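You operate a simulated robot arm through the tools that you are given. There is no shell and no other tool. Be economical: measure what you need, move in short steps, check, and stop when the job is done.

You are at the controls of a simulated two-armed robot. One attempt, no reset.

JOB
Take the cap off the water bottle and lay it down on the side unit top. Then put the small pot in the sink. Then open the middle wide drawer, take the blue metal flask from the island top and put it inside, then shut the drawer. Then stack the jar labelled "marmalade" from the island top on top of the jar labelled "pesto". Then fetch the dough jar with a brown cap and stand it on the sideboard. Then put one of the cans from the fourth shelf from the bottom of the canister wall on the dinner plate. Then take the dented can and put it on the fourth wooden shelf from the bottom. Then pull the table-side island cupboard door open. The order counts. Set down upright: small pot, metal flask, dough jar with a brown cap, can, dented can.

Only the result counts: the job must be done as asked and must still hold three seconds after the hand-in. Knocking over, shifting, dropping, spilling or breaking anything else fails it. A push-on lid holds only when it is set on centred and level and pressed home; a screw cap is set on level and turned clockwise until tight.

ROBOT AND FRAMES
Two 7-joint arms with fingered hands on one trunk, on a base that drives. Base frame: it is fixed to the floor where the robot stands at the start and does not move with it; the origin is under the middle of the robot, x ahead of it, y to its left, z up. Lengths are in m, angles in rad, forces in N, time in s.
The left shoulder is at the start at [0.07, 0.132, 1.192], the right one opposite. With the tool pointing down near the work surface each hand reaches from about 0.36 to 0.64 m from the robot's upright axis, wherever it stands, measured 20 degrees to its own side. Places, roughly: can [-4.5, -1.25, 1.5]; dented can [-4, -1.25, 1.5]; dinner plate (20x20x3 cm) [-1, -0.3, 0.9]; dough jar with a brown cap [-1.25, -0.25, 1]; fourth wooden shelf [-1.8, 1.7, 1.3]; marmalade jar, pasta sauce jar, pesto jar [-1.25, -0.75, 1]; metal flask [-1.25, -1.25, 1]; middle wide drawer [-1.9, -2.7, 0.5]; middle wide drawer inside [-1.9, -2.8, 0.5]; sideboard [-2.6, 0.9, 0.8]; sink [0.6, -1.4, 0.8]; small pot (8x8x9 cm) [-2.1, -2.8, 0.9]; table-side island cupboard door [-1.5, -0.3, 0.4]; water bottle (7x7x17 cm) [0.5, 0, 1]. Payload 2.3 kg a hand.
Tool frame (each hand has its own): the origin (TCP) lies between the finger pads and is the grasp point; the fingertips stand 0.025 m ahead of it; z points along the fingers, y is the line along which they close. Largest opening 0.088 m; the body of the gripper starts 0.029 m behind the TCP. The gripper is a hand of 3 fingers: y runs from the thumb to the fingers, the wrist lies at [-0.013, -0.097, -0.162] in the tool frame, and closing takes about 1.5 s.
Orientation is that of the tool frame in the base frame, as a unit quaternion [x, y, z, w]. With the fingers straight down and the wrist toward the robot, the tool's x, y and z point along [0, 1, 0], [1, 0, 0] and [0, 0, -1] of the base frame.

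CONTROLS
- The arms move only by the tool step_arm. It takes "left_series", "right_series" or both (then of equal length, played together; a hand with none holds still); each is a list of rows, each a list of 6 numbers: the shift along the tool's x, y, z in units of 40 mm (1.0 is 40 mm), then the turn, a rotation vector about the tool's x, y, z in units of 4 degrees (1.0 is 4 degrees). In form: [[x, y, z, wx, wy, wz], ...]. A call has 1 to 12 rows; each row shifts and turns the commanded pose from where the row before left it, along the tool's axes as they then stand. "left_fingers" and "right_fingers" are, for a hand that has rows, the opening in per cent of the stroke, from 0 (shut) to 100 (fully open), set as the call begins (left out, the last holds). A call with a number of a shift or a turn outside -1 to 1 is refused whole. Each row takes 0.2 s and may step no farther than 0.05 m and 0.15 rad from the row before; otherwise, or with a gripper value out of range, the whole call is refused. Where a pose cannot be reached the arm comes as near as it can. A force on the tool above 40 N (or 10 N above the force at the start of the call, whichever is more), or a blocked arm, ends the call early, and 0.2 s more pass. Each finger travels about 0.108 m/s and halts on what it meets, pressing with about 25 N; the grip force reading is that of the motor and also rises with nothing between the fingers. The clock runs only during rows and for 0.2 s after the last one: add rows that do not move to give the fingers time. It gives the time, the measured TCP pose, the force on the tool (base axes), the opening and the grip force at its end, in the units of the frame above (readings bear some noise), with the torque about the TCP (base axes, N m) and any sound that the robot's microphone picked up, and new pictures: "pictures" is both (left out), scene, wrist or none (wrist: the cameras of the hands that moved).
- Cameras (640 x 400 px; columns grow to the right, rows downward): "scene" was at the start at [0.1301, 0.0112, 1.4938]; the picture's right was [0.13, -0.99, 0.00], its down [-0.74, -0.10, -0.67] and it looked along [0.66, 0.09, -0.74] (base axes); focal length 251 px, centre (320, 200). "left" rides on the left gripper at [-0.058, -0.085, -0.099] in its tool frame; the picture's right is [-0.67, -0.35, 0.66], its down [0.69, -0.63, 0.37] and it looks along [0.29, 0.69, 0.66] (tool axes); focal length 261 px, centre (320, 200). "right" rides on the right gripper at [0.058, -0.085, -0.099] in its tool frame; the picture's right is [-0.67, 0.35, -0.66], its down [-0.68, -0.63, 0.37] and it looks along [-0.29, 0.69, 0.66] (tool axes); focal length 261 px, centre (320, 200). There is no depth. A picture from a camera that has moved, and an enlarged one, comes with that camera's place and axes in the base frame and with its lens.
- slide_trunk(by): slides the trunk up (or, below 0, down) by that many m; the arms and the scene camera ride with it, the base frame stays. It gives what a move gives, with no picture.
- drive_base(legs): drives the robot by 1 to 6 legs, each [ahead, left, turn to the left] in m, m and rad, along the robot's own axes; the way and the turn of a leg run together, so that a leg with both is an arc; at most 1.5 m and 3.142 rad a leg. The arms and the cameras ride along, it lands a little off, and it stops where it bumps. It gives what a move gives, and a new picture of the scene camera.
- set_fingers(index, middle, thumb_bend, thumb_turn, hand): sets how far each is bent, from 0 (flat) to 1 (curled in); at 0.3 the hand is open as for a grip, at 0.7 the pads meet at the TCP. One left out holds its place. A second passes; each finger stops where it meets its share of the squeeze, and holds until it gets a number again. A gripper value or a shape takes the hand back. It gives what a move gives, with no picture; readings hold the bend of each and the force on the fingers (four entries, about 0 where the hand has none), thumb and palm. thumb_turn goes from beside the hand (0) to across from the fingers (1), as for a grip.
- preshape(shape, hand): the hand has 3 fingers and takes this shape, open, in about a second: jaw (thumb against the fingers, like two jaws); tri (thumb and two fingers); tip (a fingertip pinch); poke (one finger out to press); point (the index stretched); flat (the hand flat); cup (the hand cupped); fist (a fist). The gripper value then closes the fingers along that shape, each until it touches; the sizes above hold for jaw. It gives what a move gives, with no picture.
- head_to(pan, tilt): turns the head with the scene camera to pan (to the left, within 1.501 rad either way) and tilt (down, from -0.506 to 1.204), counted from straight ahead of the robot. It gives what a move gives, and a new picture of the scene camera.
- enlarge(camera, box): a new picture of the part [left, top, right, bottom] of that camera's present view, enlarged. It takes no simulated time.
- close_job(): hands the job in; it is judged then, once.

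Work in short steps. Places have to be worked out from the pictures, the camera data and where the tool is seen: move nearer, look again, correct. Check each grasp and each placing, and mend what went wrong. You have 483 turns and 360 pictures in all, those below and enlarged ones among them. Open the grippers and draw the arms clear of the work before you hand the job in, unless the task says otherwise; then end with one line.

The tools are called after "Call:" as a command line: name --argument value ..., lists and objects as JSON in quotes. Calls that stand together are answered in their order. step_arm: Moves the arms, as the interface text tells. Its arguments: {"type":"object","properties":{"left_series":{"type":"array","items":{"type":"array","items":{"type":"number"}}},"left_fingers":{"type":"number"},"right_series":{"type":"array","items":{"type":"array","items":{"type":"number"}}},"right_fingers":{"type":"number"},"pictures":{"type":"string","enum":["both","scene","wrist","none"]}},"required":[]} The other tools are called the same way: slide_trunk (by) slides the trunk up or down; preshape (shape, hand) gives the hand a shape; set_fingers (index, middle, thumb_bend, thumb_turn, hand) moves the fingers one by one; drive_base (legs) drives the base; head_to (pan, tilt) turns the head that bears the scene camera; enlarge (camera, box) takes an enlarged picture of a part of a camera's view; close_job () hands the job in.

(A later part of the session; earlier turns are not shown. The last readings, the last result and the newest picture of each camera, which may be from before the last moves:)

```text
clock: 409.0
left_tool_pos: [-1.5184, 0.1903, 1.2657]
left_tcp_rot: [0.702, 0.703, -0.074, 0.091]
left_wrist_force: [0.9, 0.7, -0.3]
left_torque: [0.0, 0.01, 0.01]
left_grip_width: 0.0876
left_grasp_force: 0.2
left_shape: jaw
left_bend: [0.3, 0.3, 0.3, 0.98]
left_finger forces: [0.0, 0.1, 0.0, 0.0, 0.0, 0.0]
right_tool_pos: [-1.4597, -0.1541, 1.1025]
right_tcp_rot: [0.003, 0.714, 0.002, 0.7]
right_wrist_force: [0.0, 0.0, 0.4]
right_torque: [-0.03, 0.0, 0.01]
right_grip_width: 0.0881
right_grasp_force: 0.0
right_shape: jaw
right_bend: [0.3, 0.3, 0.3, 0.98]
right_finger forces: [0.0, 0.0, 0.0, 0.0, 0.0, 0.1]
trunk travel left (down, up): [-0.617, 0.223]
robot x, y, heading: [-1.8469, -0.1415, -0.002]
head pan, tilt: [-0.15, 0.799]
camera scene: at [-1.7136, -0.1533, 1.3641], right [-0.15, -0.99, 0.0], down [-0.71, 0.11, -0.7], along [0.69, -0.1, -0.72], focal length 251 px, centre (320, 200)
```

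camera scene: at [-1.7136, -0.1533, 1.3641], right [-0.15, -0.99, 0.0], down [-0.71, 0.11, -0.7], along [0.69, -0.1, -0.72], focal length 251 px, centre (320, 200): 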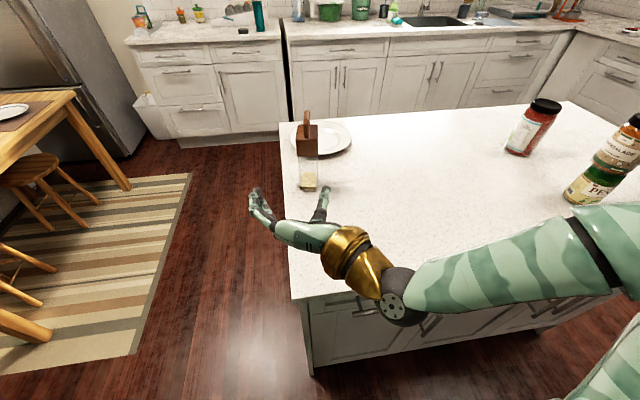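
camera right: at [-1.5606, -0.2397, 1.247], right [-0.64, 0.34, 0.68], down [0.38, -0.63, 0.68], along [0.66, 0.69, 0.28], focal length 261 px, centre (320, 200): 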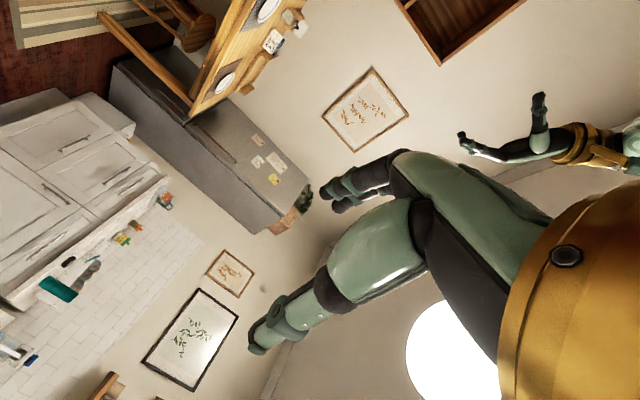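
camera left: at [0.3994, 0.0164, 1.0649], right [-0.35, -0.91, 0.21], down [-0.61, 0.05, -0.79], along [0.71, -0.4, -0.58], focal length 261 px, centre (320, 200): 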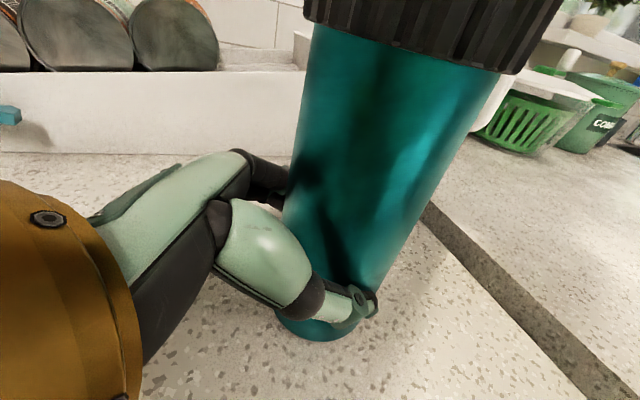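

Lower 0.097 more, align y, and advance toward the jar body.

Call:
slide_trunk --by -0.097

Call:
step_arm --right_series '[[0, -0.5, 0, 0, 0, 0], [0, -0.5, 0.3, 0, 0, 0], [0, 0, 0.9, 0, 0, 0], [0, 0, 0.9, 0, 0, 0], [0, 0, 0.9, 0, 0, 0], [0, 0, 0, 0, 0, 0]]'

```text
clock: 410.3
left_tool_pos: [-1.5195, 0.1909, 1.1676]
left_tcp_rot: [0.702, 0.702, -0.073, 0.093]
left_wrist_force: [0.2, -1.1, 0.1]
left_torque: [0.01, -0.02, 0.0]
left_grip_width: 0.0877
left_grasp_force: 0.1
left_shape: jaw
left_bend: [0.3, 0.3, 0.3, 0.98]
left_finger forces: [0.1, 0.0, 0.1, 0.0, 0.1, 0.0]
right_tool_pos: [-1.4604, -0.1539, 1.0055]
right_tcp_rot: [0.002, 0.714, 0.002, 0.7]
right_wrist_force: [0.1, 1.2, -0.9]
right_torque: [0.02, 0.0, 0.04]
right_grip_width: 0.0879
right_grasp_force: 0.1
right_shape: jaw
right_bend: [0.3, 0.3, 0.3, 0.98]
right_finger forces: [0.0, 0.1, 0.0, 0.0, 0.1, 0.0]
trunk travel left (down, up): [-0.52, 0.32]
robot x, y, heading: [-1.842, -0.1391, -0.004]
head pan, tilt: [-0.15, 0.799]
```

```text
clock: 411.7
left_tool_pos: [-1.5196, 0.1914, 1.1678]
left_tcp_rot: [0.702, 0.702, -0.074, 0.092]
left_wrist_force: [-0.4, -0.1, -0.3]
left_torque: [-0.01, -0.02, 0.01]
left_grip_width: 0.0878
left_grasp_force: 0.0
left_shape: jaw
left_bend: [0.3, 0.3, 0.3, 0.98]
left_finger forces: [0.1, 0.0, 0.0, 0.0, 0.0, 0.0]
right_tool_pos: [-1.3319, -0.1913, 1.0056]
right_tcp_rot: [0.002, 0.714, 0.002, 0.701]
right_wrist_force: [-0.9, -0.2, 0.6]
right_torque: [0.0, -0.01, 0.02]
right_grip_width: 0.0879
right_grasp_force: 0.1
right_shape: jaw
right_bend: [0.3, 0.3, 0.3, 0.98]
right_finger forces: [0.0, 0.1, 0.0, 0.0, 0.1, 0.0]
right hand out of reach, approached as far as the arm can: row 1
trunk travel left (down, up): [-0.52, 0.32]
robot x, y, heading: [-1.8452, -0.1433, -0.003]
head pan, tilt: [-0.15, 0.799]
camera scene: at [-1.7141, -0.1534, 1.2671], right [-0.15, -0.99, 0.0], down [-0.71, 0.11, -0.7], along [0.69, -0.1, -0.72], focal length 251 px, centre (320, 200)
camera right: at [-1.433, -0.2774, 0.9498], right [-0.64, 0.34, 0.68], down [0.38, -0.63, 0.68], along [0.67, 0.69, 0.28], focal length 261 px, centre (320, 200)
```

scene: 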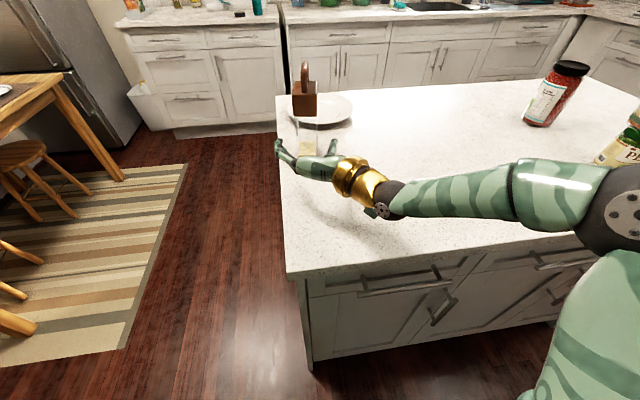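
right: 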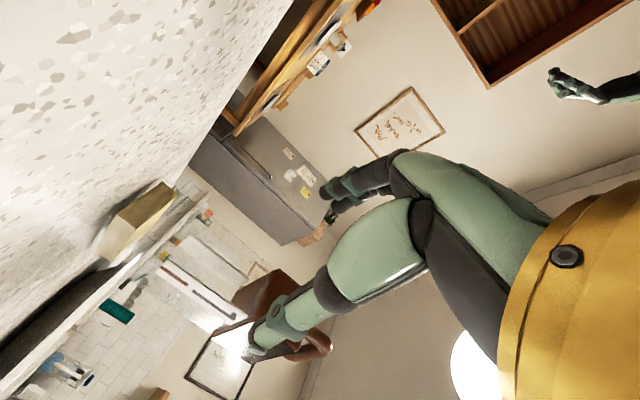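

Lateral alignment is good. Advance 0.08 with a small y correction.

Call:
step_arm --right_series '[[0, -0.15, 0.5, 0, 0, 0], [0, 0, 0.8, 0, 0, 0], [0, 0, 0.7, 0, 0, 0], [0, 0, 0, 0, 0, 0]]'

Call:
enlarge --camera "scene" --box '[250, 40, 390, 220]'

```text
clock: 412.7
left_tool_pos: [-1.5191, 0.1903, 1.1692]
left_tcp_rot: [0.702, 0.702, -0.073, 0.092]
left_wrist_force: [0.9, -0.1, -0.2]
left_torque: [0.02, -0.01, -0.01]
left_grip_width: 0.0876
left_grasp_force: 0.1
left_shape: jaw
left_bend: [0.3, 0.3, 0.3, 0.98]
left_finger forces: [0.1, 0.0, 0.0, 0.0, 0.0, 0.0]
right_tool_pos: [-1.2536, -0.1968, 1.0041]
right_tcp_rot: [0.002, 0.713, 0.001, 0.701]
right_wrist_force: [0.0, -0.4, -0.5]
right_torque: [0.01, 0.0, 0.0]
right_grip_width: 0.0882
right_grasp_force: 0.1
right_shape: jaw
right_bend: [0.3, 0.3, 0.3, 0.98]
right_finger forces: [0.0, 0.1, 0.0, 0.0, 0.0, 0.0]
trunk travel left (down, up): [-0.52, 0.32]
robot x, y, heading: [-1.8436, -0.1412, 0.001]
head pan, tilt: [-0.15, 0.799]
camera scene: at [-1.714, -0.1535, 1.2671], right [-0.15, -0.99, 0.0], down [-0.71, 0.11, -0.7], along [0.69, -0.1, -0.72], focal length 251 px, centre (320, 200)
camera right: at [-1.3529, -0.283, 0.9482], right [-0.64, 0.34, 0.68], down [0.38, -0.63, 0.68], along [0.67, 0.69, 0.28], focal length 261 px, centre (320, 200)
```

scene: 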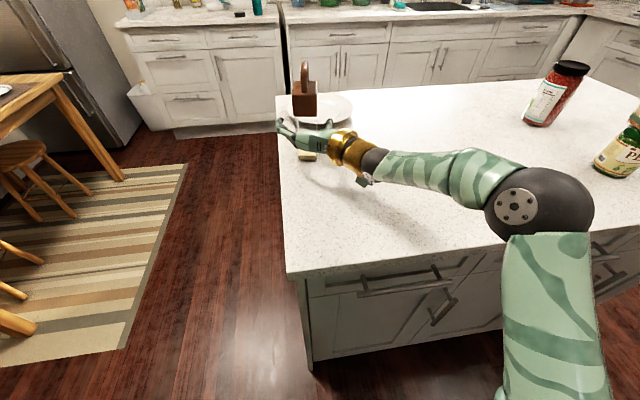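
right: 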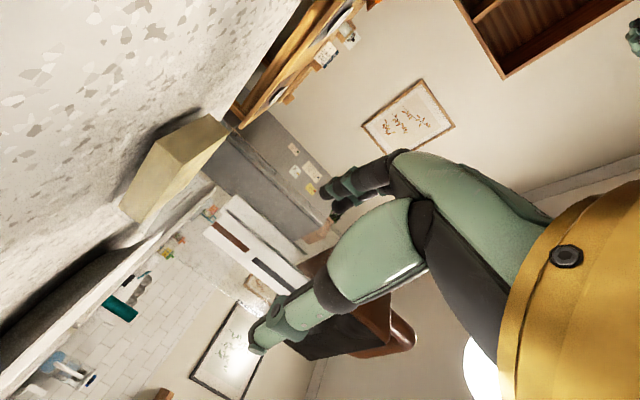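

```text
2.22 times, centred on (320, 130) of scene
camera zoom: at [-1.714, -0.1535, 1.2671], right [-0.15, -0.99, 0.0], down [-0.71, 0.11, -0.7], along [0.69, -0.1, -0.72], focal length 558 px, centre (320, 356)
```

zoom: 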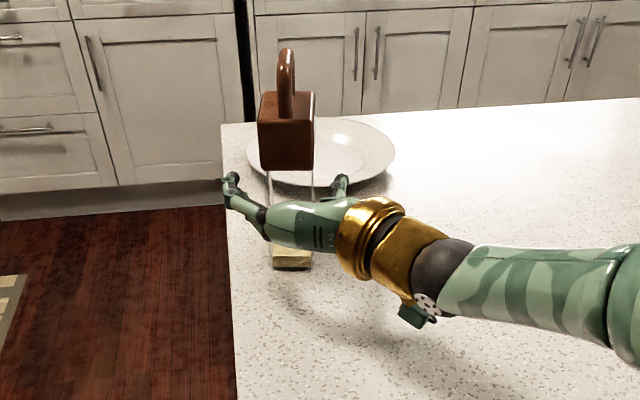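

Well aligned. Advance another 3 cm gently, then close.

Call:
step_arm --right_series '[[0, 0, 0.25, 0, 0, 0], [0, 0, 0.25, 0, 0, 0], [0, 0, 0.2, 0, 0, 0], [0, 0, 0, 0, 0, 0]]' --pictures "none"

Call:
step_arm --right_series '[[0, 0, 0, 0, 0, 0], [0, 0, 0, 0, 0, 0], [0, 0, 0, 0, 0, 0], [0, 0, 0, 0, 0, 0], [0, 0, 0, 0, 0, 0], [0, 0, 0, 0, 0, 0], [0, 0, 0, 0, 0, 0]]' --right_fingers 0

Call:
enlarge --camera "scene" --box '[250, 40, 390, 220]'

```text
clock: 413.7
left_tool_pos: [-1.5192, 0.1909, 1.1681]
left_tcp_rot: [0.702, 0.702, -0.073, 0.092]
left_wrist_force: [0.0, -0.6, -0.6]
left_torque: [-0.01, 0.01, 0.03]
left_grip_width: 0.0878
left_grasp_force: 0.0
left_shape: jaw
left_bend: [0.3, 0.3, 0.3, 0.98]
left_finger forces: [0.0, 0.1, 0.0, 0.1, 0.0, 0.0]
right_tool_pos: [-1.2265, -0.198, 1.0032]
right_tcp_rot: [0.003, 0.713, 0.002, 0.701]
right_wrist_force: [0.2, -0.9, -0.3]
right_torque: [0.05, 0.02, -0.02]
right_grip_width: 0.0881
right_grasp_force: 0.0
right_shape: jaw
right_bend: [0.3, 0.3, 0.3, 0.98]
right_finger forces: [0.0, 0.0, 0.1, 0.1, 0.0, 0.0]
trunk travel left (down, up): [-0.52, 0.32]
robot x, y, heading: [-1.8473, -0.1442, -0.001]
head pan, tilt: [-0.15, 0.799]
```

```text
clock: 415.3
left_tool_pos: [-1.5191, 0.1908, 1.1686]
left_tcp_rot: [0.701, 0.703, -0.075, 0.092]
left_wrist_force: [-1.1, 1.0, -0.1]
left_torque: [0.0, 0.01, -0.02]
left_grip_width: 0.0877
left_grasp_force: 0.0
left_shape: jaw
left_bend: [0.3, 0.3, 0.3, 0.98]
left_finger forces: [0.1, 0.1, 0.0, 0.1, 0.0, 0.0]
right_tool_pos: [-1.2257, -0.1971, 1.0027]
right_tcp_rot: [0.002, 0.713, 0.002, 0.701]
right_wrist_force: [0.2, 0.2, 0.1]
right_torque: [0.02, -0.02, -0.02]
right_grip_width: 0.0403
right_grasp_force: 24.6
right_shape: jaw
right_bend: [0.74, 0.52, 0.65, 1.0]
right_finger forces: [14.7, 8.1, 0.0, 0.0, 22.5, 0.1]
trunk travel left (down, up): [-0.52, 0.32]
robot x, y, heading: [-1.847, -0.1392, 0.003]
head pan, tilt: [-0.15, 0.799]
camera scene: at [-1.7134, -0.1531, 1.267], right [-0.15, -0.99, 0.0], down [-0.71, 0.11, -0.7], along [0.69, -0.1, -0.72], focal length 251 px, centre (320, 200)
camera right: at [-1.3261, -0.2827, 0.9475], right [-0.64, 0.34, 0.68], down [0.38, -0.63, 0.68], along [0.67, 0.69, 0.28], focal length 261 px, centre (320, 200)
```

scene: 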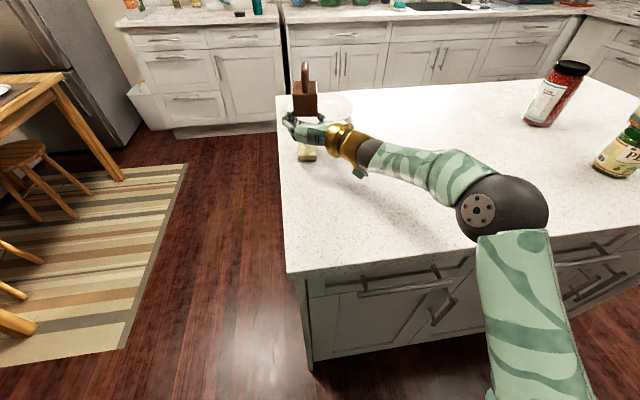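
right: 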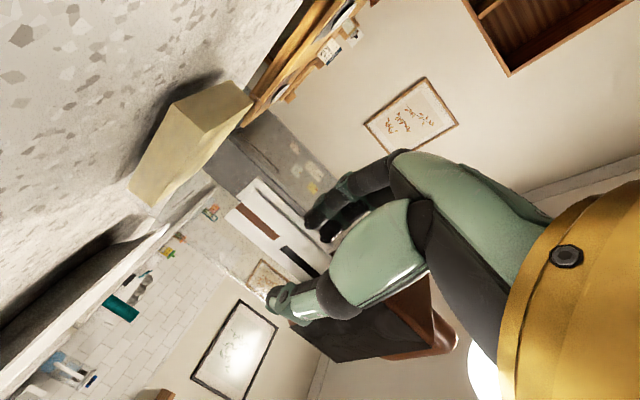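

```text
2.22 times, centred on (320, 130) of scene
camera zoom: at [-1.7134, -0.1531, 1.267], right [-0.15, -0.99, 0.0], down [-0.71, 0.11, -0.7], along [0.69, -0.1, -0.72], focal length 558 px, centre (320, 356)
```

zoom: 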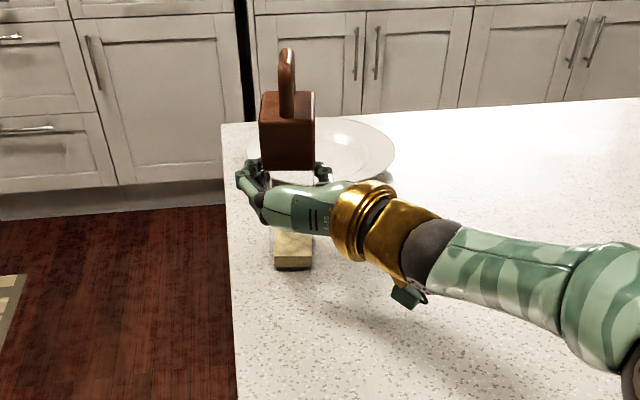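

Gripped (4 cm). Lift with the trunk 0.1 and check.

Call:
slide_trunk --by 0.1

Call:
enlarge --camera "scene" --box '[240, 40, 400, 240]'

```text
clock: 416.6
left_tool_pos: [-1.518, 0.191, 1.2674]
left_tcp_rot: [0.702, 0.702, -0.075, 0.092]
left_wrist_force: [-0.1, -0.4, 0.3]
left_torque: [-0.01, 0.02, -0.02]
left_grip_width: 0.0876
left_grasp_force: 0.0
left_shape: jaw
left_bend: [0.3, 0.3, 0.3, 0.98]
left_finger forces: [0.0, 0.0, 0.0, 0.1, 0.0, 0.0]
right_tool_pos: [-1.2255, -0.1979, 1.1029]
right_tcp_rot: [0.002, 0.714, 0.002, 0.7]
right_wrist_force: [-0.6, 0.4, -2.9]
right_torque: [-0.02, 0.05, 0.02]
right_grip_width: 0.0402
right_grasp_force: 24.9
right_shape: jaw
right_bend: [0.74, 0.52, 0.65, 1.0]
right_finger forces: [14.6, 8.1, 0.1, 0.0, 22.7, 0.0]
trunk travel left (down, up): [-0.62, 0.22]
robot x, y, heading: [-1.8405, -0.1439, 0.003]
head pan, tilt: [-0.15, 0.799]
```

```text
2.00 times, centred on (320, 140) of scene
camera zoom: at [-1.7125, -0.1534, 1.3669], right [-0.15, -0.99, 0.0], down [-0.71, 0.11, -0.7], along [0.69, -0.1, -0.72], focal length 502 px, centre (320, 320)
```

zoom: 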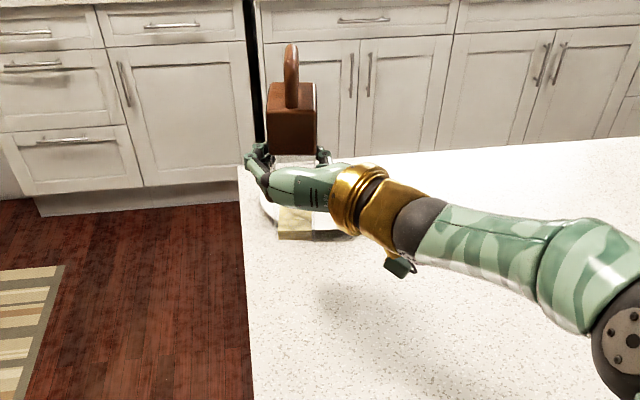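

Lifted (2.9 N). Retract the arm, back off, go north and turn to face the teal sideboard.

Call:
step_arm --right_series '[[0, 0, -0.8, 0, 0, 0], [0, 0, -0.8, 0, 0, 0], [0, 0, -0.8, 0, 0, 0], [0, 0, -0.8, 0, 0, 0], [0, 0, -0.6, 0, 0, 0], [0, 0, 0, 0, 0, 0]]' --pictures "none"

Call:
drive_base --legs '[[-0.08, 0, 0], [0, 0.65, 0], [0, 0, 1.57]]'

Call:
head_to --pan 0.9 --tilt 0.5

```text
clock: 418.0
left_tool_pos: [-1.5187, 0.1912, 1.2689]
left_tcp_rot: [0.702, 0.702, -0.074, 0.092]
left_wrist_force: [0.4, 0.3, -1.5]
left_torque: [-0.03, 0.0, 0.0]
left_grip_width: 0.0875
left_grasp_force: 0.1
left_shape: jaw
left_bend: [0.3, 0.3, 0.3, 0.98]
left_finger forces: [0.0, 0.0, 0.0, 0.0, 0.0, 0.2]
right_tool_pos: [-1.3757, -0.1948, 1.1049]
right_tcp_rot: [0.002, 0.714, 0.002, 0.7]
right_wrist_force: [0.1, 0.7, -2.5]
right_torque: [0.0, 0.04, -0.02]
right_grip_width: 0.0401
right_grasp_force: 25.3
right_shape: jaw
right_bend: [0.74, 0.52, 0.65, 1.0]
right_finger forces: [14.4, 7.8, 0.1, 0.0, 22.5, 0.0]
trunk travel left (down, up): [-0.62, 0.22]
robot x, y, heading: [-1.8473, -0.14, 0.004]
head pan, tilt: [-0.15, 0.799]
```

```text
clock: 426.1
left_tool_pos: [-2.2642, 0.8258, 1.2677]
left_tcp_rot: [-0.009, 0.993, 0.013, 0.118]
left_wrist_force: [-0.3, 0.0, -0.1]
left_torque: [0.03, -0.03, 0.01]
left_grip_width: 0.0876
left_grasp_force: 0.0
left_shape: jaw
left_bend: [0.3, 0.3, 0.3, 0.98]
left_finger forces: [0.1, 0.0, 0.0, 0.0, 0.1, 0.0]
right_tool_pos: [-1.8812, 0.9752, 1.1052]
right_tcp_rot: [0.508, -0.501, -0.501, -0.489]
right_wrist_force: [-0.4, 0.6, -2.6]
right_torque: [-0.02, 0.01, -0.02]
right_grip_width: 0.04
right_grasp_force: 24.9
right_shape: jaw
right_bend: [0.74, 0.52, 0.66, 1.0]
right_finger forces: [14.6, 7.9, 0.0, 0.1, 22.5, 0.1]
trunk travel left (down, up): [-0.62, 0.22]
robot x, y, heading: [-1.9267, 0.5051, 1.585]
head pan, tilt: [-0.15, 0.799]
camera scene: at [-1.9141, 0.6371, 1.3669], right [0.99, -0.13, 0.0], down [-0.09, -0.71, -0.7], along [0.09, 0.69, -0.72], focal length 251 px, centre (320, 200)
```

scene: 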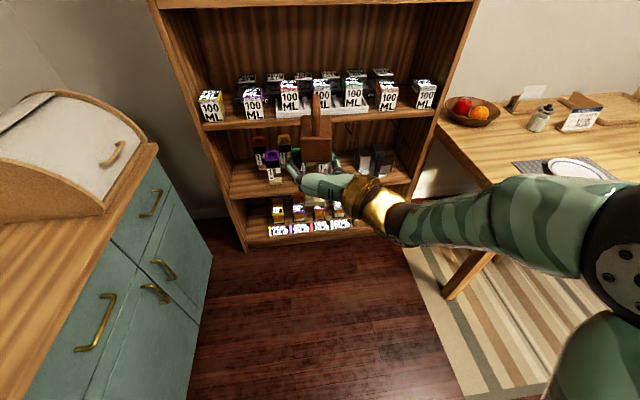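

```text
clock: 427.4
left_tool_pos: [-2.2642, 0.8249, 1.2679]
left_tcp_rot: [-0.009, 0.993, 0.013, 0.117]
left_wrist_force: [-0.4, 0.1, -0.2]
left_torque: [0.01, -0.01, 0.0]
left_grip_width: 0.0878
left_grasp_force: 0.1
left_shape: jaw
left_bend: [0.3, 0.3, 0.3, 0.98]
left_finger forces: [0.1, 0.0, 0.0, 0.0, 0.1, 0.0]
right_tool_pos: [-1.8811, 0.9758, 1.1064]
right_tcp_rot: [0.508, -0.501, -0.502, -0.489]
right_wrist_force: [-0.3, 0.3, -2.1]
right_torque: [-0.05, 0.05, 0.01]
right_grip_width: 0.0401
right_grasp_force: 25.1
right_shape: jaw
right_bend: [0.74, 0.52, 0.66, 1.0]
right_finger forces: [14.6, 7.9, 0.0, 0.0, 22.5, 0.0]
trunk travel left (down, up): [-0.62, 0.22]
robot x, y, heading: [-1.9257, 0.5038, 1.588]
head pan, tilt: [0.901, 0.499]
camera scene: at [-1.9971, 0.6125, 1.3929], right [0.61, 0.79, 0.0], down [0.38, -0.29, -0.88], along [-0.7, 0.53, -0.48], focal length 251 px, centre (320, 200)
```

scene: 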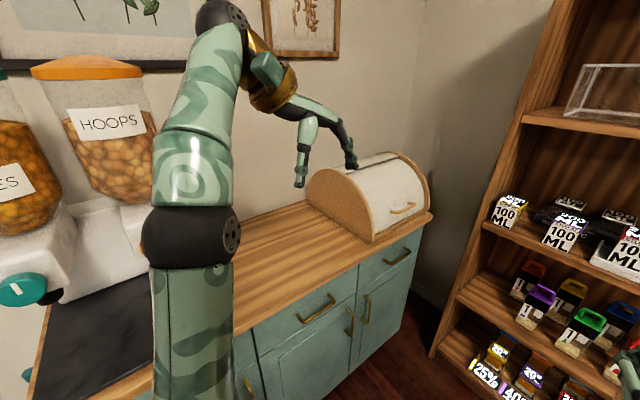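

Free sideboard spot ≈(−2.57,0.89), top z≈0.82. Turn to face it and line up.

Call:
drive_base --legs '[[0, 0, 1.553], [0, -0.33, 0]]'

Call:
head_to --pan 0.0 --tilt 0.7

```text
clock: 433.4
left_tool_pos: [-2.2519, 0.5007, 1.2687]
left_tcp_rot: [0.706, -0.698, -0.092, -0.074]
left_wrist_force: [0.2, -0.4, 0.1]
left_torque: [-0.01, -0.02, -0.04]
left_grip_width: 0.0875
left_grasp_force: 0.0
left_shape: jaw
left_bend: [0.3, 0.3, 0.3, 0.98]
left_finger forces: [0.0, 0.1, 0.0, 0.0, 0.1, 0.1]
right_tool_pos: [-2.3977, 0.886, 1.1045]
right_tcp_rot: [0.714, 0.003, -0.701, 0.006]
right_wrist_force: [0.3, 0.0, -2.1]
right_torque: [-0.02, -0.01, -0.03]
right_grip_width: 0.0402
right_grasp_force: 25.0
right_shape: jaw
right_bend: [0.74, 0.52, 0.66, 1.0]
right_finger forces: [14.6, 7.9, 0.1, 0.1, 22.5, 0.0]
trunk travel left (down, up): [-0.62, 0.22]
robot x, y, heading: [-1.9261, 0.8421, -3.126]
head pan, tilt: [0.901, 0.499]
camera scene: at [-2.0336, 0.7664, 1.3928], right [-0.79, 0.61, 0.0], down [0.29, 0.38, -0.88], along [-0.54, -0.69, -0.48], focal length 251 px, centre (320, 200)
```

scene: 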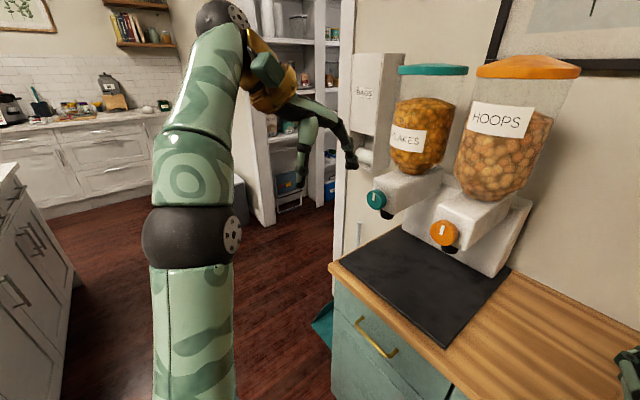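

```text
clock: 434.6
left_tool_pos: [-2.2521, 0.5037, 1.2689]
left_tcp_rot: [0.706, -0.698, -0.093, -0.074]
left_wrist_force: [-0.2, 0.6, -0.6]
left_torque: [-0.02, 0.0, 0.01]
left_grip_width: 0.0876
left_grasp_force: 0.1
left_shape: jaw
left_bend: [0.3, 0.3, 0.3, 0.98]
left_finger forces: [0.1, 0.0, 0.1, 0.0, 0.0, 0.0]
right_tool_pos: [-2.3989, 0.888, 1.1062]
right_tcp_rot: [0.714, 0.003, -0.7, 0.007]
right_wrist_force: [0.3, 1.1, -2.2]
right_torque: [0.02, -0.05, -0.05]
right_grip_width: 0.0403
right_grasp_force: 24.6
right_shape: jaw
right_bend: [0.74, 0.52, 0.66, 1.0]
right_finger forces: [14.5, 7.9, 0.0, 0.1, 22.6, 0.0]
trunk travel left (down, up): [-0.62, 0.22]
robot x, y, heading: [-1.9288, 0.8396, -3.133]
head pan, tilt: [0.0, 0.7]
camera scene: at [-2.0628, 0.8388, 1.3752], right [-0.01, 1.0, 0.0], down [0.64, 0.01, -0.76], along [-0.76, -0.01, -0.64], focal length 251 px, centre (320, 200)
```

scene: 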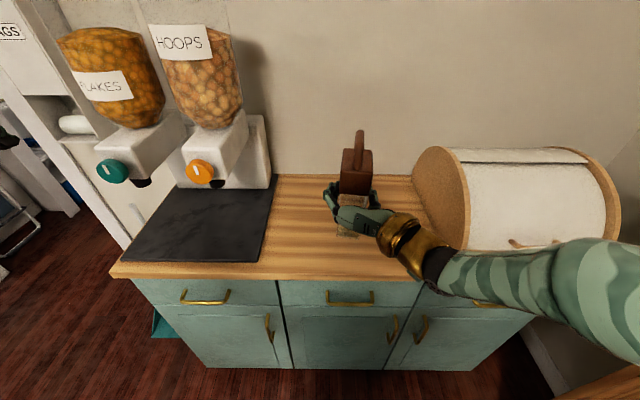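

Drive 0.1 ahead, extend the arm 0.1, then lower with the trunk.

Call:
drive_base --legs '[[0.1, 0, 0]]'

Call:
step_arm --right_series '[[0, 0, 0.8, 0, 0, 0], [0, 0, 0.8, 0, 0, 0], [0, 0, 0.8, 0, 0, 0], [0, 0, 0, 0, 0, 0]]' --pictures "none"

Call:
slide_trunk --by -0.16

Call:
head_to --pan -0.1 --tilt 0.6

```text
clock: 435.8
left_tool_pos: [-2.3507, 0.5038, 1.2694]
left_tcp_rot: [0.705, -0.7, -0.092, -0.073]
left_wrist_force: [0.7, -1.4, -0.5]
left_torque: [-0.02, 0.0, 0.01]
left_grip_width: 0.0879
left_grasp_force: 0.0
left_shape: jaw
left_bend: [0.3, 0.3, 0.3, 0.98]
left_finger forces: [0.0, 0.1, 0.0, 0.1, 0.0, 0.0]
right_tool_pos: [-2.4949, 0.8867, 1.1053]
right_tcp_rot: [0.713, 0.001, -0.701, 0.005]
right_wrist_force: [0.7, 0.3, -2.5]
right_torque: [-0.01, -0.01, 0.02]
right_grip_width: 0.0404
right_grasp_force: 24.9
right_shape: jaw
right_bend: [0.74, 0.52, 0.66, 1.0]
right_finger forces: [14.5, 7.9, 0.0, 0.0, 22.6, 0.0]
trunk travel left (down, up): [-0.62, 0.22]
robot x, y, heading: [-2.024, 0.8405, -3.133]
head pan, tilt: [0.0, 0.7]
camera scene: at [-2.1596, 0.8387, 1.3755], right [-0.01, 1.0, 0.0], down [0.64, 0.0, -0.77], along [-0.77, -0.01, -0.64], focal length 251 px, centre (320, 200)
```

scene: 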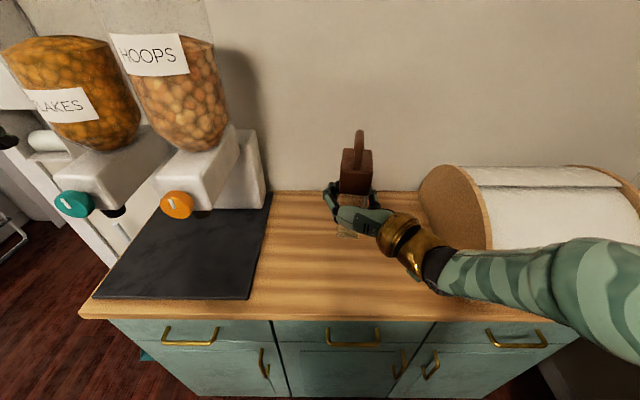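

```text
clock: 436.8
left_tool_pos: [-2.3523, 0.5037, 1.2684]
left_tcp_rot: [0.705, -0.699, -0.093, -0.074]
left_wrist_force: [0.0, 0.2, 0.8]
left_torque: [-0.02, -0.01, 0.02]
left_grip_width: 0.0876
left_grasp_force: 0.0
left_shape: jaw
left_bend: [0.3, 0.3, 0.3, 0.98]
left_finger forces: [0.1, 0.1, 0.0, 0.0, 0.0, 0.0]
right_tool_pos: [-2.592, 0.887, 1.1049]
right_tcp_rot: [0.714, 0.002, -0.7, 0.005]
right_wrist_force: [0.4, 0.6, -1.7]
right_torque: [0.0, 0.02, -0.04]
right_grip_width: 0.0404
right_grasp_force: 24.7
right_shape: jaw
right_bend: [0.74, 0.52, 0.66, 1.0]
right_finger forces: [14.5, 7.8, 0.0, 0.0, 22.6, 0.0]
trunk travel left (down, up): [-0.62, 0.22]
robot x, y, heading: [-2.0283, 0.8422, -3.137]
head pan, tilt: [0.0, 0.7]
```

```text
clock: 438.6
left_tool_pos: [-2.352, 0.5034, 1.1084]
left_tcp_rot: [0.705, -0.7, -0.092, -0.074]
left_wrist_force: [0.4, -0.5, 1.1]
left_torque: [-0.02, 0.02, -0.02]
left_grip_width: 0.0875
left_grasp_force: 0.1
left_shape: jaw
left_bend: [0.3, 0.3, 0.3, 0.98]
left_finger forces: [0.1, 0.0, 0.1, 0.0, 0.1, 0.1]
right_tool_pos: [-2.5925, 0.8861, 0.9464]
right_tcp_rot: [0.714, 0.002, -0.7, 0.006]
right_wrist_force: [-0.8, -0.4, -1.8]
right_torque: [-0.01, -0.05, 0.02]
right_grip_width: 0.04
right_grasp_force: 25.3
right_shape: jaw
right_bend: [0.74, 0.52, 0.66, 1.0]
right_finger forces: [14.7, 8.0, 0.1, 0.0, 22.8, 0.0]
trunk travel left (down, up): [-0.46, 0.38]
robot x, y, heading: [-2.0275, 0.8393, -3.133]
head pan, tilt: [0.0, 0.7]
```

```text
clock: 439.3
left_tool_pos: [-2.3518, 0.5034, 1.1085]
left_tcp_rot: [0.705, -0.699, -0.092, -0.073]
left_wrist_force: [-0.8, 0.5, 0.7]
left_torque: [-0.04, -0.02, 0.0]
left_grip_width: 0.0878
left_grasp_force: 0.1
left_shape: jaw
left_bend: [0.3, 0.3, 0.3, 0.98]
left_finger forces: [0.0, 0.1, 0.1, 0.1, 0.1, 0.1]
right_tool_pos: [-2.5928, 0.888, 0.9445]
right_tcp_rot: [0.714, 0.001, -0.7, 0.005]
right_wrist_force: [0.7, -0.1, -2.1]
right_torque: [0.02, -0.06, 0.02]
right_grip_width: 0.0402
right_grasp_force: 25.0
right_shape: jaw
right_bend: [0.74, 0.52, 0.66, 1.0]
right_finger forces: [14.6, 8.0, 0.0, 0.1, 22.7, 0.0]
trunk travel left (down, up): [-0.46, 0.38]
robot x, y, heading: [-2.0287, 0.8408, -3.136]
head pan, tilt: [-0.099, 0.6]
camera scene: at [-2.1651, 0.8473, 1.2238], right [0.09, 1.0, 0.0], down [0.56, -0.05, -0.82], along [-0.82, 0.08, -0.57], focal length 251 px, centre (320, 200)
```

scene: 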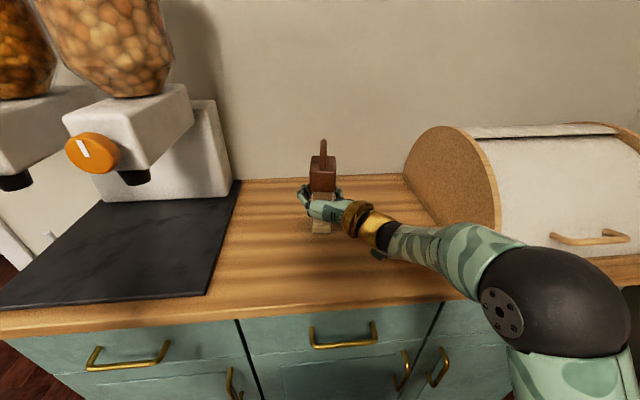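

Lower with the arm in small steps until contact.

Call:
step_arm --right_series '[[0.3, 0, 0, 0, 0, 0], [0.3, 0, 0, 0, 0, 0], [0.15, 0, 0, 0, 0, 0], [0.15, 0, 0, 0, 0, 0], [0.12, 0, 0, 0, 0, 0], [0.12, 0, 0, 0, 0, 0], [0, 0, 0, 0, 0, 0]]' --pictures "scene"

```text
clock: 440.1
left_tool_pos: [-2.3485, 0.5049, 1.1107]
left_tcp_rot: [0.705, -0.7, -0.093, -0.071]
left_wrist_force: [-1.7, -0.3, 0.6]
left_torque: [0.0, -0.03, -0.03]
left_grip_width: 0.0878
left_grasp_force: 0.1
left_shape: jaw
left_bend: [0.3, 0.3, 0.3, 0.98]
left_finger forces: [0.1, 0.1, 0.0, 0.1, 0.0, 0.0]
right_tool_pos: [-2.5885, 0.8876, 0.9267]
right_tcp_rot: [-0.704, 0.001, 0.71, -0.006]
right_wrist_force: [2.3, -0.3, 16.4]
right_torque: [-0.02, 0.32, -0.03]
right_grip_width: 0.0414
right_grasp_force: 25.1
right_shape: jaw
right_bend: [0.74, 0.52, 0.63, 1.0]
right_finger forces: [15.3, 8.8, 0.0, 0.0, 24.1, 0.0]
trunk travel left (down, up): [-0.46, 0.38]
robot x, y, heading: [-2.0274, 0.8377, -3.141]
head pan, tilt: [-0.099, 0.6]
stopped in row 4 (right hand): the force on the tool passed its limit at 47 N (the readings are from after the stop); the commanded pose is now the measured one
camera scene: at [-2.1593, 0.8475, 1.2244], right [0.09, 1.0, 0.0], down [0.56, -0.05, -0.83], along [-0.82, 0.08, -0.56], focal length 251 px, centre (320, 200)
```

scene: 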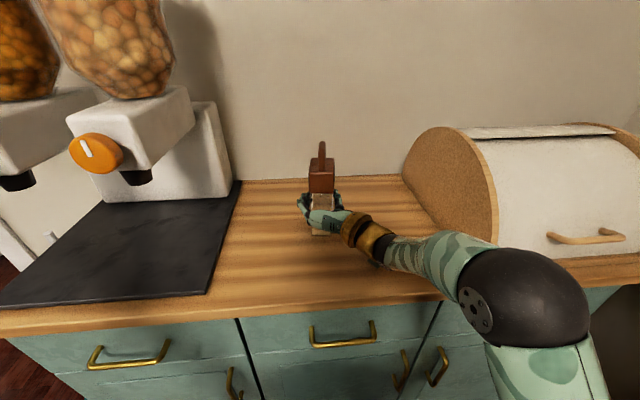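

Contact. Ease up slightly to unload.

Call:
step_arm --right_series '[[-0.08, 0, 0, 0, 0, 0], [0, 0, 0, 0, 0, 0], [0, 0, 0, 0, 0, 0]]' --pictures "none"

```text
clock: 440.9
left_tool_pos: [-2.3481, 0.5028, 1.1102]
left_tcp_rot: [0.704, -0.7, -0.095, -0.073]
left_wrist_force: [-0.8, 0.3, 1.1]
left_torque: [-0.01, -0.01, 0.01]
left_grip_width: 0.0875
left_grasp_force: 0.2
left_shape: jaw
left_bend: [0.3, 0.3, 0.3, 0.98]
left_finger forces: [0.0, 0.0, 0.0, 0.0, 0.1, 0.0]
right_tool_pos: [-2.5884, 0.8874, 0.9271]
right_tcp_rot: [-0.707, -0.001, 0.707, -0.006]
right_wrist_force: [1.4, -0.5, 15.0]
right_torque: [-0.04, 0.25, -0.03]
right_grip_width: 0.041
right_grasp_force: 25.2
right_shape: jaw
right_bend: [0.74, 0.52, 0.63, 1.0]
right_finger forces: [15.6, 8.6, 0.1, 0.1, 24.3, 0.0]
trunk travel left (down, up): [-0.46, 0.38]
robot x, y, heading: [-2.0284, 0.8408, -3.129]
head pan, tilt: [-0.099, 0.6]
```

Call:
step_arm --right_series '[[-0.09, 0, 0, 0, 0, 0], [0, 0, 0, 0, 0, 0], [0, 0, 0, 0, 0, 0]]' --pictures "none"

Call:
set_fingers --hand "right" --index 0.25 --middle 0.25 --thumb_bend 0.25

Call:
step_arm --right_series '[[0, 0, -0.4, 0, 0, 0], [0, 0, -0.6, 0, 0, 0], [0, 0, -0.8, 0, 0, 0], [0, 0, -0.8, 0, 0, 0], [0, 0, 0, 0, 0, 0]]' --pictures "scene"

```text
clock: 441.7
left_tool_pos: [-2.3497, 0.5026, 1.1094]
left_tcp_rot: [0.704, -0.7, -0.094, -0.072]
left_wrist_force: [0.0, -0.6, -0.1]
left_torque: [0.04, -0.01, -0.03]
left_grip_width: 0.0877
left_grasp_force: 0.0
left_shape: jaw
left_bend: [0.3, 0.3, 0.3, 0.98]
left_finger forces: [0.0, 0.1, 0.1, 0.0, 0.0, 0.0]
right_tool_pos: [-2.5901, 0.8873, 0.929]
right_tcp_rot: [0.708, 0.001, -0.706, 0.006]
right_wrist_force: [3.4, 0.0, 6.7]
right_torque: [0.04, 0.08, -0.02]
right_grip_width: 0.0412
right_grasp_force: 24.6
right_shape: jaw
right_bend: [0.74, 0.52, 0.63, 1.0]
right_finger forces: [15.1, 8.2, 0.0, 0.1, 23.9, 0.0]
trunk travel left (down, up): [-0.46, 0.38]
robot x, y, heading: [-2.0283, 0.838, -3.139]
head pan, tilt: [-0.099, 0.6]
```

```text
clock: 442.7
left_tool_pos: [-2.3525, 0.5029, 1.1093]
left_tcp_rot: [0.705, -0.7, -0.092, -0.074]
left_wrist_force: [-0.3, -0.6, -1.0]
left_torque: [0.01, 0.02, -0.02]
left_grip_width: 0.0878
left_grasp_force: 0.0
left_shape: jaw
left_bend: [0.3, 0.3, 0.3, 0.98]
left_finger forces: [0.1, 0.0, 0.0, 0.0, 0.0, 0.1]
right_tool_pos: [-2.5917, 0.8867, 0.9294]
right_tcp_rot: [0.709, 0.001, -0.705, 0.006]
right_wrist_force: [0.4, 0.0, -0.6]
right_torque: [0.0, -0.01, -0.03]
right_grip_width: 0.0937
right_grasp_force: 0.0
right_shape: fingers
right_bend: [0.25, 0.25, 0.25, 1.0]
right_finger forces: [0.0, 0.0, 0.0, 0.0, 0.0, 0.0]
trunk travel left (down, up): [-0.46, 0.38]
robot x, y, heading: [-2.0293, 0.8368, -3.133]
head pan, tilt: [-0.099, 0.6]
```

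```text
clock: 443.9
left_tool_pos: [-2.3518, 0.5034, 1.1097]
left_tcp_rot: [0.705, -0.7, -0.092, -0.074]
left_wrist_force: [0.6, 0.3, -0.1]
left_torque: [0.0, 0.03, 0.0]
left_grip_width: 0.0878
left_grasp_force: 0.1
left_shape: jaw
left_bend: [0.3, 0.3, 0.3, 0.98]
left_finger forces: [0.1, 0.0, 0.0, 0.1, 0.0, 0.1]
right_tool_pos: [-2.4898, 0.8876, 0.9289]
right_tcp_rot: [0.709, 0.001, -0.705, 0.006]
right_wrist_force: [0.6, 0.5, -0.6]
right_torque: [-0.01, 0.01, -0.01]
right_grip_width: 0.0939
right_grasp_force: 0.1
right_shape: fingers
right_bend: [0.25, 0.25, 0.25, 1.0]
right_finger forces: [0.1, 0.0, 0.1, 0.0, 0.1, 0.0]
trunk travel left (down, up): [-0.46, 0.38]
robot x, y, heading: [-2.0282, 0.8391, -3.132]
head pan, tilt: [-0.099, 0.6]
camera scene: at [-2.1652, 0.8475, 1.2238], right [0.09, 1.0, 0.0], down [0.56, -0.05, -0.82], along [-0.82, 0.08, -0.57], focal length 251 px, centre (320, 200)
```

scene: 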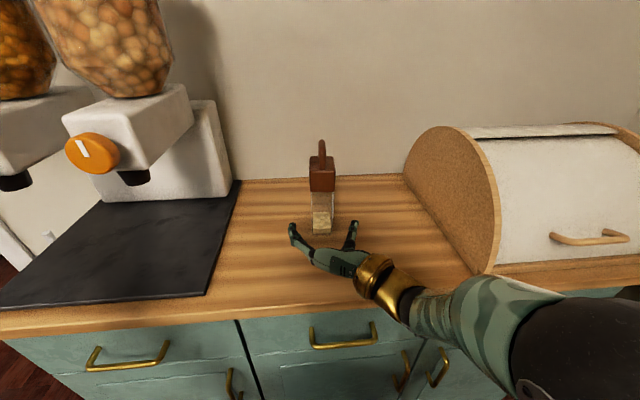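

Dough jar stands on the sideboard. Retract, back off, restore the hand to pointing down, and raise the trunk.

Call:
step_arm --right_series '[[0, 0, -0.8, 0, 0, 0], [0, 0, -0.8, 0, 0, 0], [0, 0, -0.6, 0, 0, 0], [0, 0, 0, 0, 0, 0]]' --pictures "none"

Call:
drive_base --legs '[[-0.13, 0, 0]]'

Call:
slide_trunk --by 0.3

Call:
step_arm --right_series '[[0, 0, 0, 1, 1, 1], [0, 0, 0, 1, 1, 1], [0, 0, 0, 1, 1, 1], [0, 0, 0, 1, 1, 1], [0, 0, 0, 1, 1, 1], [0, 0, 0, 1, 1, 1], [0, 0, 0, 1, 1, 1], [0, 0, 0, 1, 1, 1], [0, 0, 0, 1, 1, 1]]' --pictures "none"

Call:
step_arm --right_series '[[0, 0, 0, 1, 1, 1], [0, 0, 0, 1, 1, 1], [0, 0, 0, 1, 1, 1], [0, 0, 0, 1, 1, 1], [0, 0, 0, 1, 1, 1], [0, 0, 0, 1, 1, 1], [0, 0, 0, 1, 1, 1], [0, 0, 0, 1, 1, 1], [0, 0, 0, 0.32, 0.32, 0.32]]' --right_fingers 100 --pictures "scene"

```text
clock: 444.9
left_tool_pos: [-2.3532, 0.5033, 1.1081]
left_tcp_rot: [0.705, -0.7, -0.093, -0.074]
left_wrist_force: [-0.1, -0.6, 0.2]
left_torque: [-0.01, -0.02, -0.02]
left_grip_width: 0.088
left_grasp_force: 0.0
left_shape: jaw
left_bend: [0.3, 0.3, 0.3, 0.98]
left_finger forces: [0.0, 0.0, 0.0, 0.1, 0.0, 0.1]
right_tool_pos: [-2.4281, 0.8801, 0.9369]
right_tcp_rot: [0.709, 0.001, -0.705, 0.006]
right_wrist_force: [-0.6, 0.3, 0.0]
right_torque: [0.02, 0.0, -0.03]
right_grip_width: 0.0934
right_grasp_force: 0.1
right_shape: fingers
right_bend: [0.25, 0.25, 0.25, 1.0]
right_finger forces: [0.0, 0.0, 0.1, 0.0, 0.0, 0.0]
right hand out of reach, approached as far as the arm can: row 2, 3
trunk travel left (down, up): [-0.46, 0.38]
robot x, y, heading: [-2.0312, 0.8393, -3.131]
head pan, tilt: [-0.099, 0.6]
```

```text
clock: 446.2
left_tool_pos: [-2.22, 0.5049, 1.1088]
left_tcp_rot: [0.703, -0.701, -0.092, -0.075]
left_wrist_force: [-0.2, 1.2, 0.9]
left_torque: [0.02, 0.0, 0.0]
left_grip_width: 0.0878
left_grasp_force: 0.0
left_shape: jaw
left_bend: [0.3, 0.3, 0.3, 0.98]
left_finger forces: [0.0, 0.0, 0.0, 0.1, 0.0, 0.0]
right_tool_pos: [-2.2964, 0.8809, 0.9375]
right_tcp_rot: [0.71, -0.001, -0.705, 0.004]
right_wrist_force: [0.7, 0.3, -0.4]
right_torque: [-0.03, 0.02, -0.01]
right_grip_width: 0.094
right_grasp_force: 0.1
right_shape: fingers
right_bend: [0.25, 0.25, 0.25, 1.0]
right_finger forces: [0.0, 0.1, 0.0, 0.0, 0.1, 0.1]
trunk travel left (down, up): [-0.46, 0.38]
robot x, y, heading: [-1.8943, 0.8395, -3.133]
head pan, tilt: [-0.099, 0.6]
camera scene: at [-2.0319, 0.8485, 1.2238], right [0.09, 1.0, 0.0], down [0.56, -0.05, -0.82], along [-0.82, 0.08, -0.57], focal length 251 px, centre (320, 200)
```

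scene: 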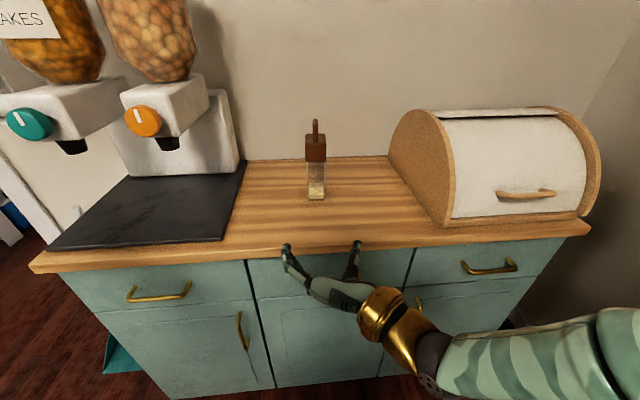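

```text
clock: 449.2
left_tool_pos: [-2.2195, 0.5058, 1.4077]
left_tcp_rot: [0.704, -0.701, -0.092, -0.075]
left_wrist_force: [-0.2, 0.3, -0.6]
left_torque: [-0.01, -0.01, 0.01]
left_grip_width: 0.0877
left_grasp_force: 0.0
left_shape: jaw
left_bend: [0.3, 0.3, 0.3, 0.98]
left_finger forces: [0.0, 0.1, 0.0, 0.1, 0.0, 0.1]
right_tool_pos: [-2.2961, 0.8805, 1.2376]
right_tcp_rot: [0.71, -0.001, -0.705, 0.005]
right_wrist_force: [-0.2, 0.0, 0.2]
right_torque: [0.01, 0.01, 0.02]
right_grip_width: 0.0936
right_grasp_force: 0.0
right_shape: fingers
right_bend: [0.25, 0.25, 0.25, 1.0]
right_finger forces: [0.1, 0.0, 0.0, 0.0, 0.0, 0.0]
trunk travel left (down, up): [-0.76, 0.08]
robot x, y, heading: [-1.897, 0.8384, -3.136]
head pan, tilt: [-0.099, 0.6]
```

```text
clock: 451.2
left_tool_pos: [-2.22, 0.5045, 1.4087]
left_tcp_rot: [0.704, -0.701, -0.092, -0.074]
left_wrist_force: [0.3, 0.9, -0.1]
left_torque: [0.0, -0.02, 0.02]
left_grip_width: 0.0879
left_grasp_force: 0.0
left_shape: jaw
left_bend: [0.3, 0.3, 0.3, 0.98]
left_finger forces: [0.0, 0.1, 0.0, 0.0, 0.1, 0.0]
right_tool_pos: [-2.2947, 0.8803, 1.2373]
right_tcp_rot: [0.819, -0.422, -0.389, 0.004]
right_wrist_force: [0.3, 0.0, -1.0]
right_torque: [-0.01, -0.02, 0.04]
right_grip_width: 0.0934
right_grasp_force: 0.1
right_shape: fingers
right_bend: [0.25, 0.25, 0.25, 1.0]
right_finger forces: [0.1, 0.0, 0.0, 0.0, 0.0, 0.1]
trunk travel left (down, up): [-0.76, 0.08]
robot x, y, heading: [-1.8942, 0.839, -3.136]
head pan, tilt: [-0.099, 0.6]
```

```text
clock: 453.2
left_tool_pos: [-2.2194, 0.5058, 1.4088]
left_tcp_rot: [0.703, -0.701, -0.092, -0.074]
left_wrist_force: [-0.2, 0.8, -0.2]
left_torque: [-0.02, -0.03, -0.01]
left_grip_width: 0.0874
left_grasp_force: 0.1
left_shape: jaw
left_bend: [0.3, 0.3, 0.3, 0.98]
left_finger forces: [0.0, 0.1, 0.0, 0.1, 0.0, 0.0]
right_tool_pos: [-2.2952, 0.8809, 1.2374]
right_tcp_rot: [0.709, -0.705, 0.007, 0.001]
right_wrist_force: [0.5, -0.3, 0.0]
right_torque: [0.01, 0.01, 0.02]
right_grip_width: 0.088
right_grasp_force: 0.0
right_shape: jaw
right_bend: [0.3, 0.3, 0.3, 0.98]
right_finger forces: [0.0, 0.1, 0.1, 0.0, 0.0, 0.1]
trunk travel left (down, up): [-0.76, 0.08]
robot x, y, heading: [-1.8964, 0.8373, -3.138]
head pan, tilt: [-0.099, 0.6]
camera scene: at [-2.0316, 0.8486, 1.5239], right [0.09, 1.0, 0.0], down [0.56, -0.05, -0.82], along [-0.82, 0.08, -0.57], focal length 251 px, centre (320, 200)
```

scene: 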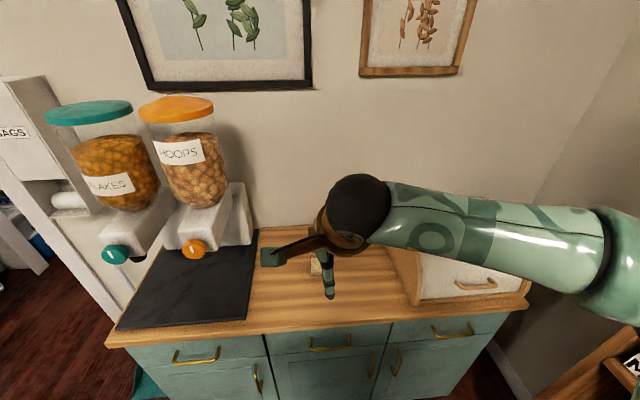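

Strafe toward the pantry doorway and look in.

Call:
drive_base --legs '[[-0.02, 1.5, 0]]'

Call:
head_to --pan 0.0 --tilt 0.15

```text
refused: leg 1 is longer than a leg can be; nothing moved
```

```text
clock: 454.1
left_tool_pos: [-2.2198, 0.506, 1.4079]
left_tcp_rot: [0.704, -0.7, -0.091, -0.075]
left_wrist_force: [0.1, 0.1, -0.7]
left_torque: [-0.05, -0.02, -0.02]
left_grip_width: 0.0879
left_grasp_force: 0.1
left_shape: jaw
left_bend: [0.3, 0.3, 0.3, 0.98]
left_finger forces: [0.0, 0.1, 0.0, 0.0, 0.0, 0.0]
right_tool_pos: [-2.2954, 0.8819, 1.2376]
right_tcp_rot: [0.71, -0.705, 0.004, 0.001]
right_wrist_force: [-0.3, 0.3, 0.4]
right_torque: [0.02, 0.02, -0.02]
right_grip_width: 0.0878
right_grasp_force: 0.0
right_shape: jaw
right_bend: [0.3, 0.3, 0.3, 0.98]
right_finger forces: [0.0, 0.0, 0.1, 0.0, 0.0, 0.0]
trunk travel left (down, up): [-0.76, 0.08]
robot x, y, heading: [-1.8941, 0.8351, -3.138]
head pan, tilt: [0.0, 0.15]
camera scene: at [-2.0362, 0.8397, 1.5653], right [0.0, 1.0, 0.0], down [0.15, 0.0, -0.99], along [-0.99, 0.0, -0.15], focal length 251 px, centre (320, 200)
```

scene: 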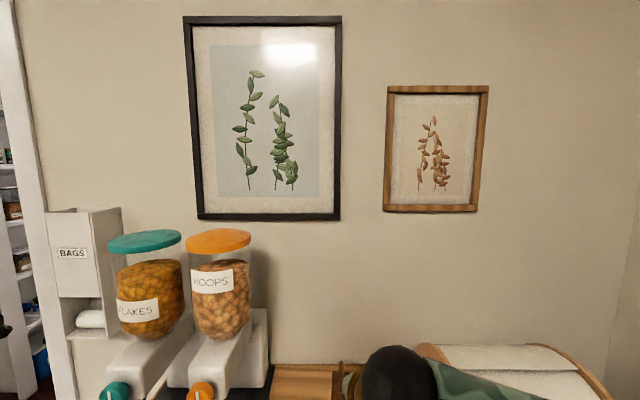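

Call:
drive_base --legs '[[-0.01, 1.0, 0], [0, 0.5, 0]]'

```text
clock: 461.9
left_tool_pos: [-2.1725, -1.0185, 1.4086]
left_tcp_rot: [0.711, -0.694, -0.092, -0.072]
left_wrist_force: [-0.1, 0.1, -0.5]
left_torque: [-0.03, -0.02, 0.01]
left_grip_width: 0.0878
left_grasp_force: 0.0
left_shape: jaw
left_bend: [0.3, 0.3, 0.3, 0.98]
left_finger forces: [0.0, 0.0, 0.0, 0.0, 0.1, 0.0]
right_tool_pos: [-2.2565, -0.6441, 1.2378]
right_tcp_rot: [0.716, -0.698, 0.005, 0.001]
right_wrist_force: [0.1, 0.3, -0.1]
right_torque: [0.0, 0.06, -0.02]
right_grip_width: 0.0879
right_grasp_force: 0.0
right_shape: jaw
right_bend: [0.3, 0.3, 0.3, 0.98]
right_finger forces: [0.0, 0.0, 0.0, 0.0, 0.1, 0.1]
trunk travel left (down, up): [-0.76, 0.08]
robot x, y, heading: [-1.857, -0.678, -3.118]
head pan, tilt: [0.0, 0.15]
camera scene: at [-1.9957, -0.6802, 1.5654], right [-0.02, 1.0, 0.0], down [0.15, 0.0, -0.99], along [-0.99, -0.02, -0.15], focal length 251 px, centre (320, 200)
```

scene: 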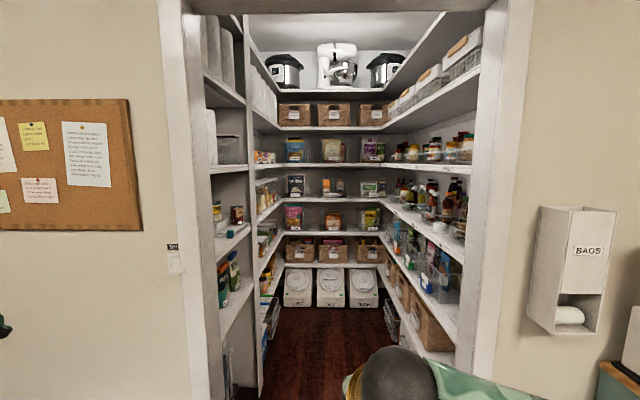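

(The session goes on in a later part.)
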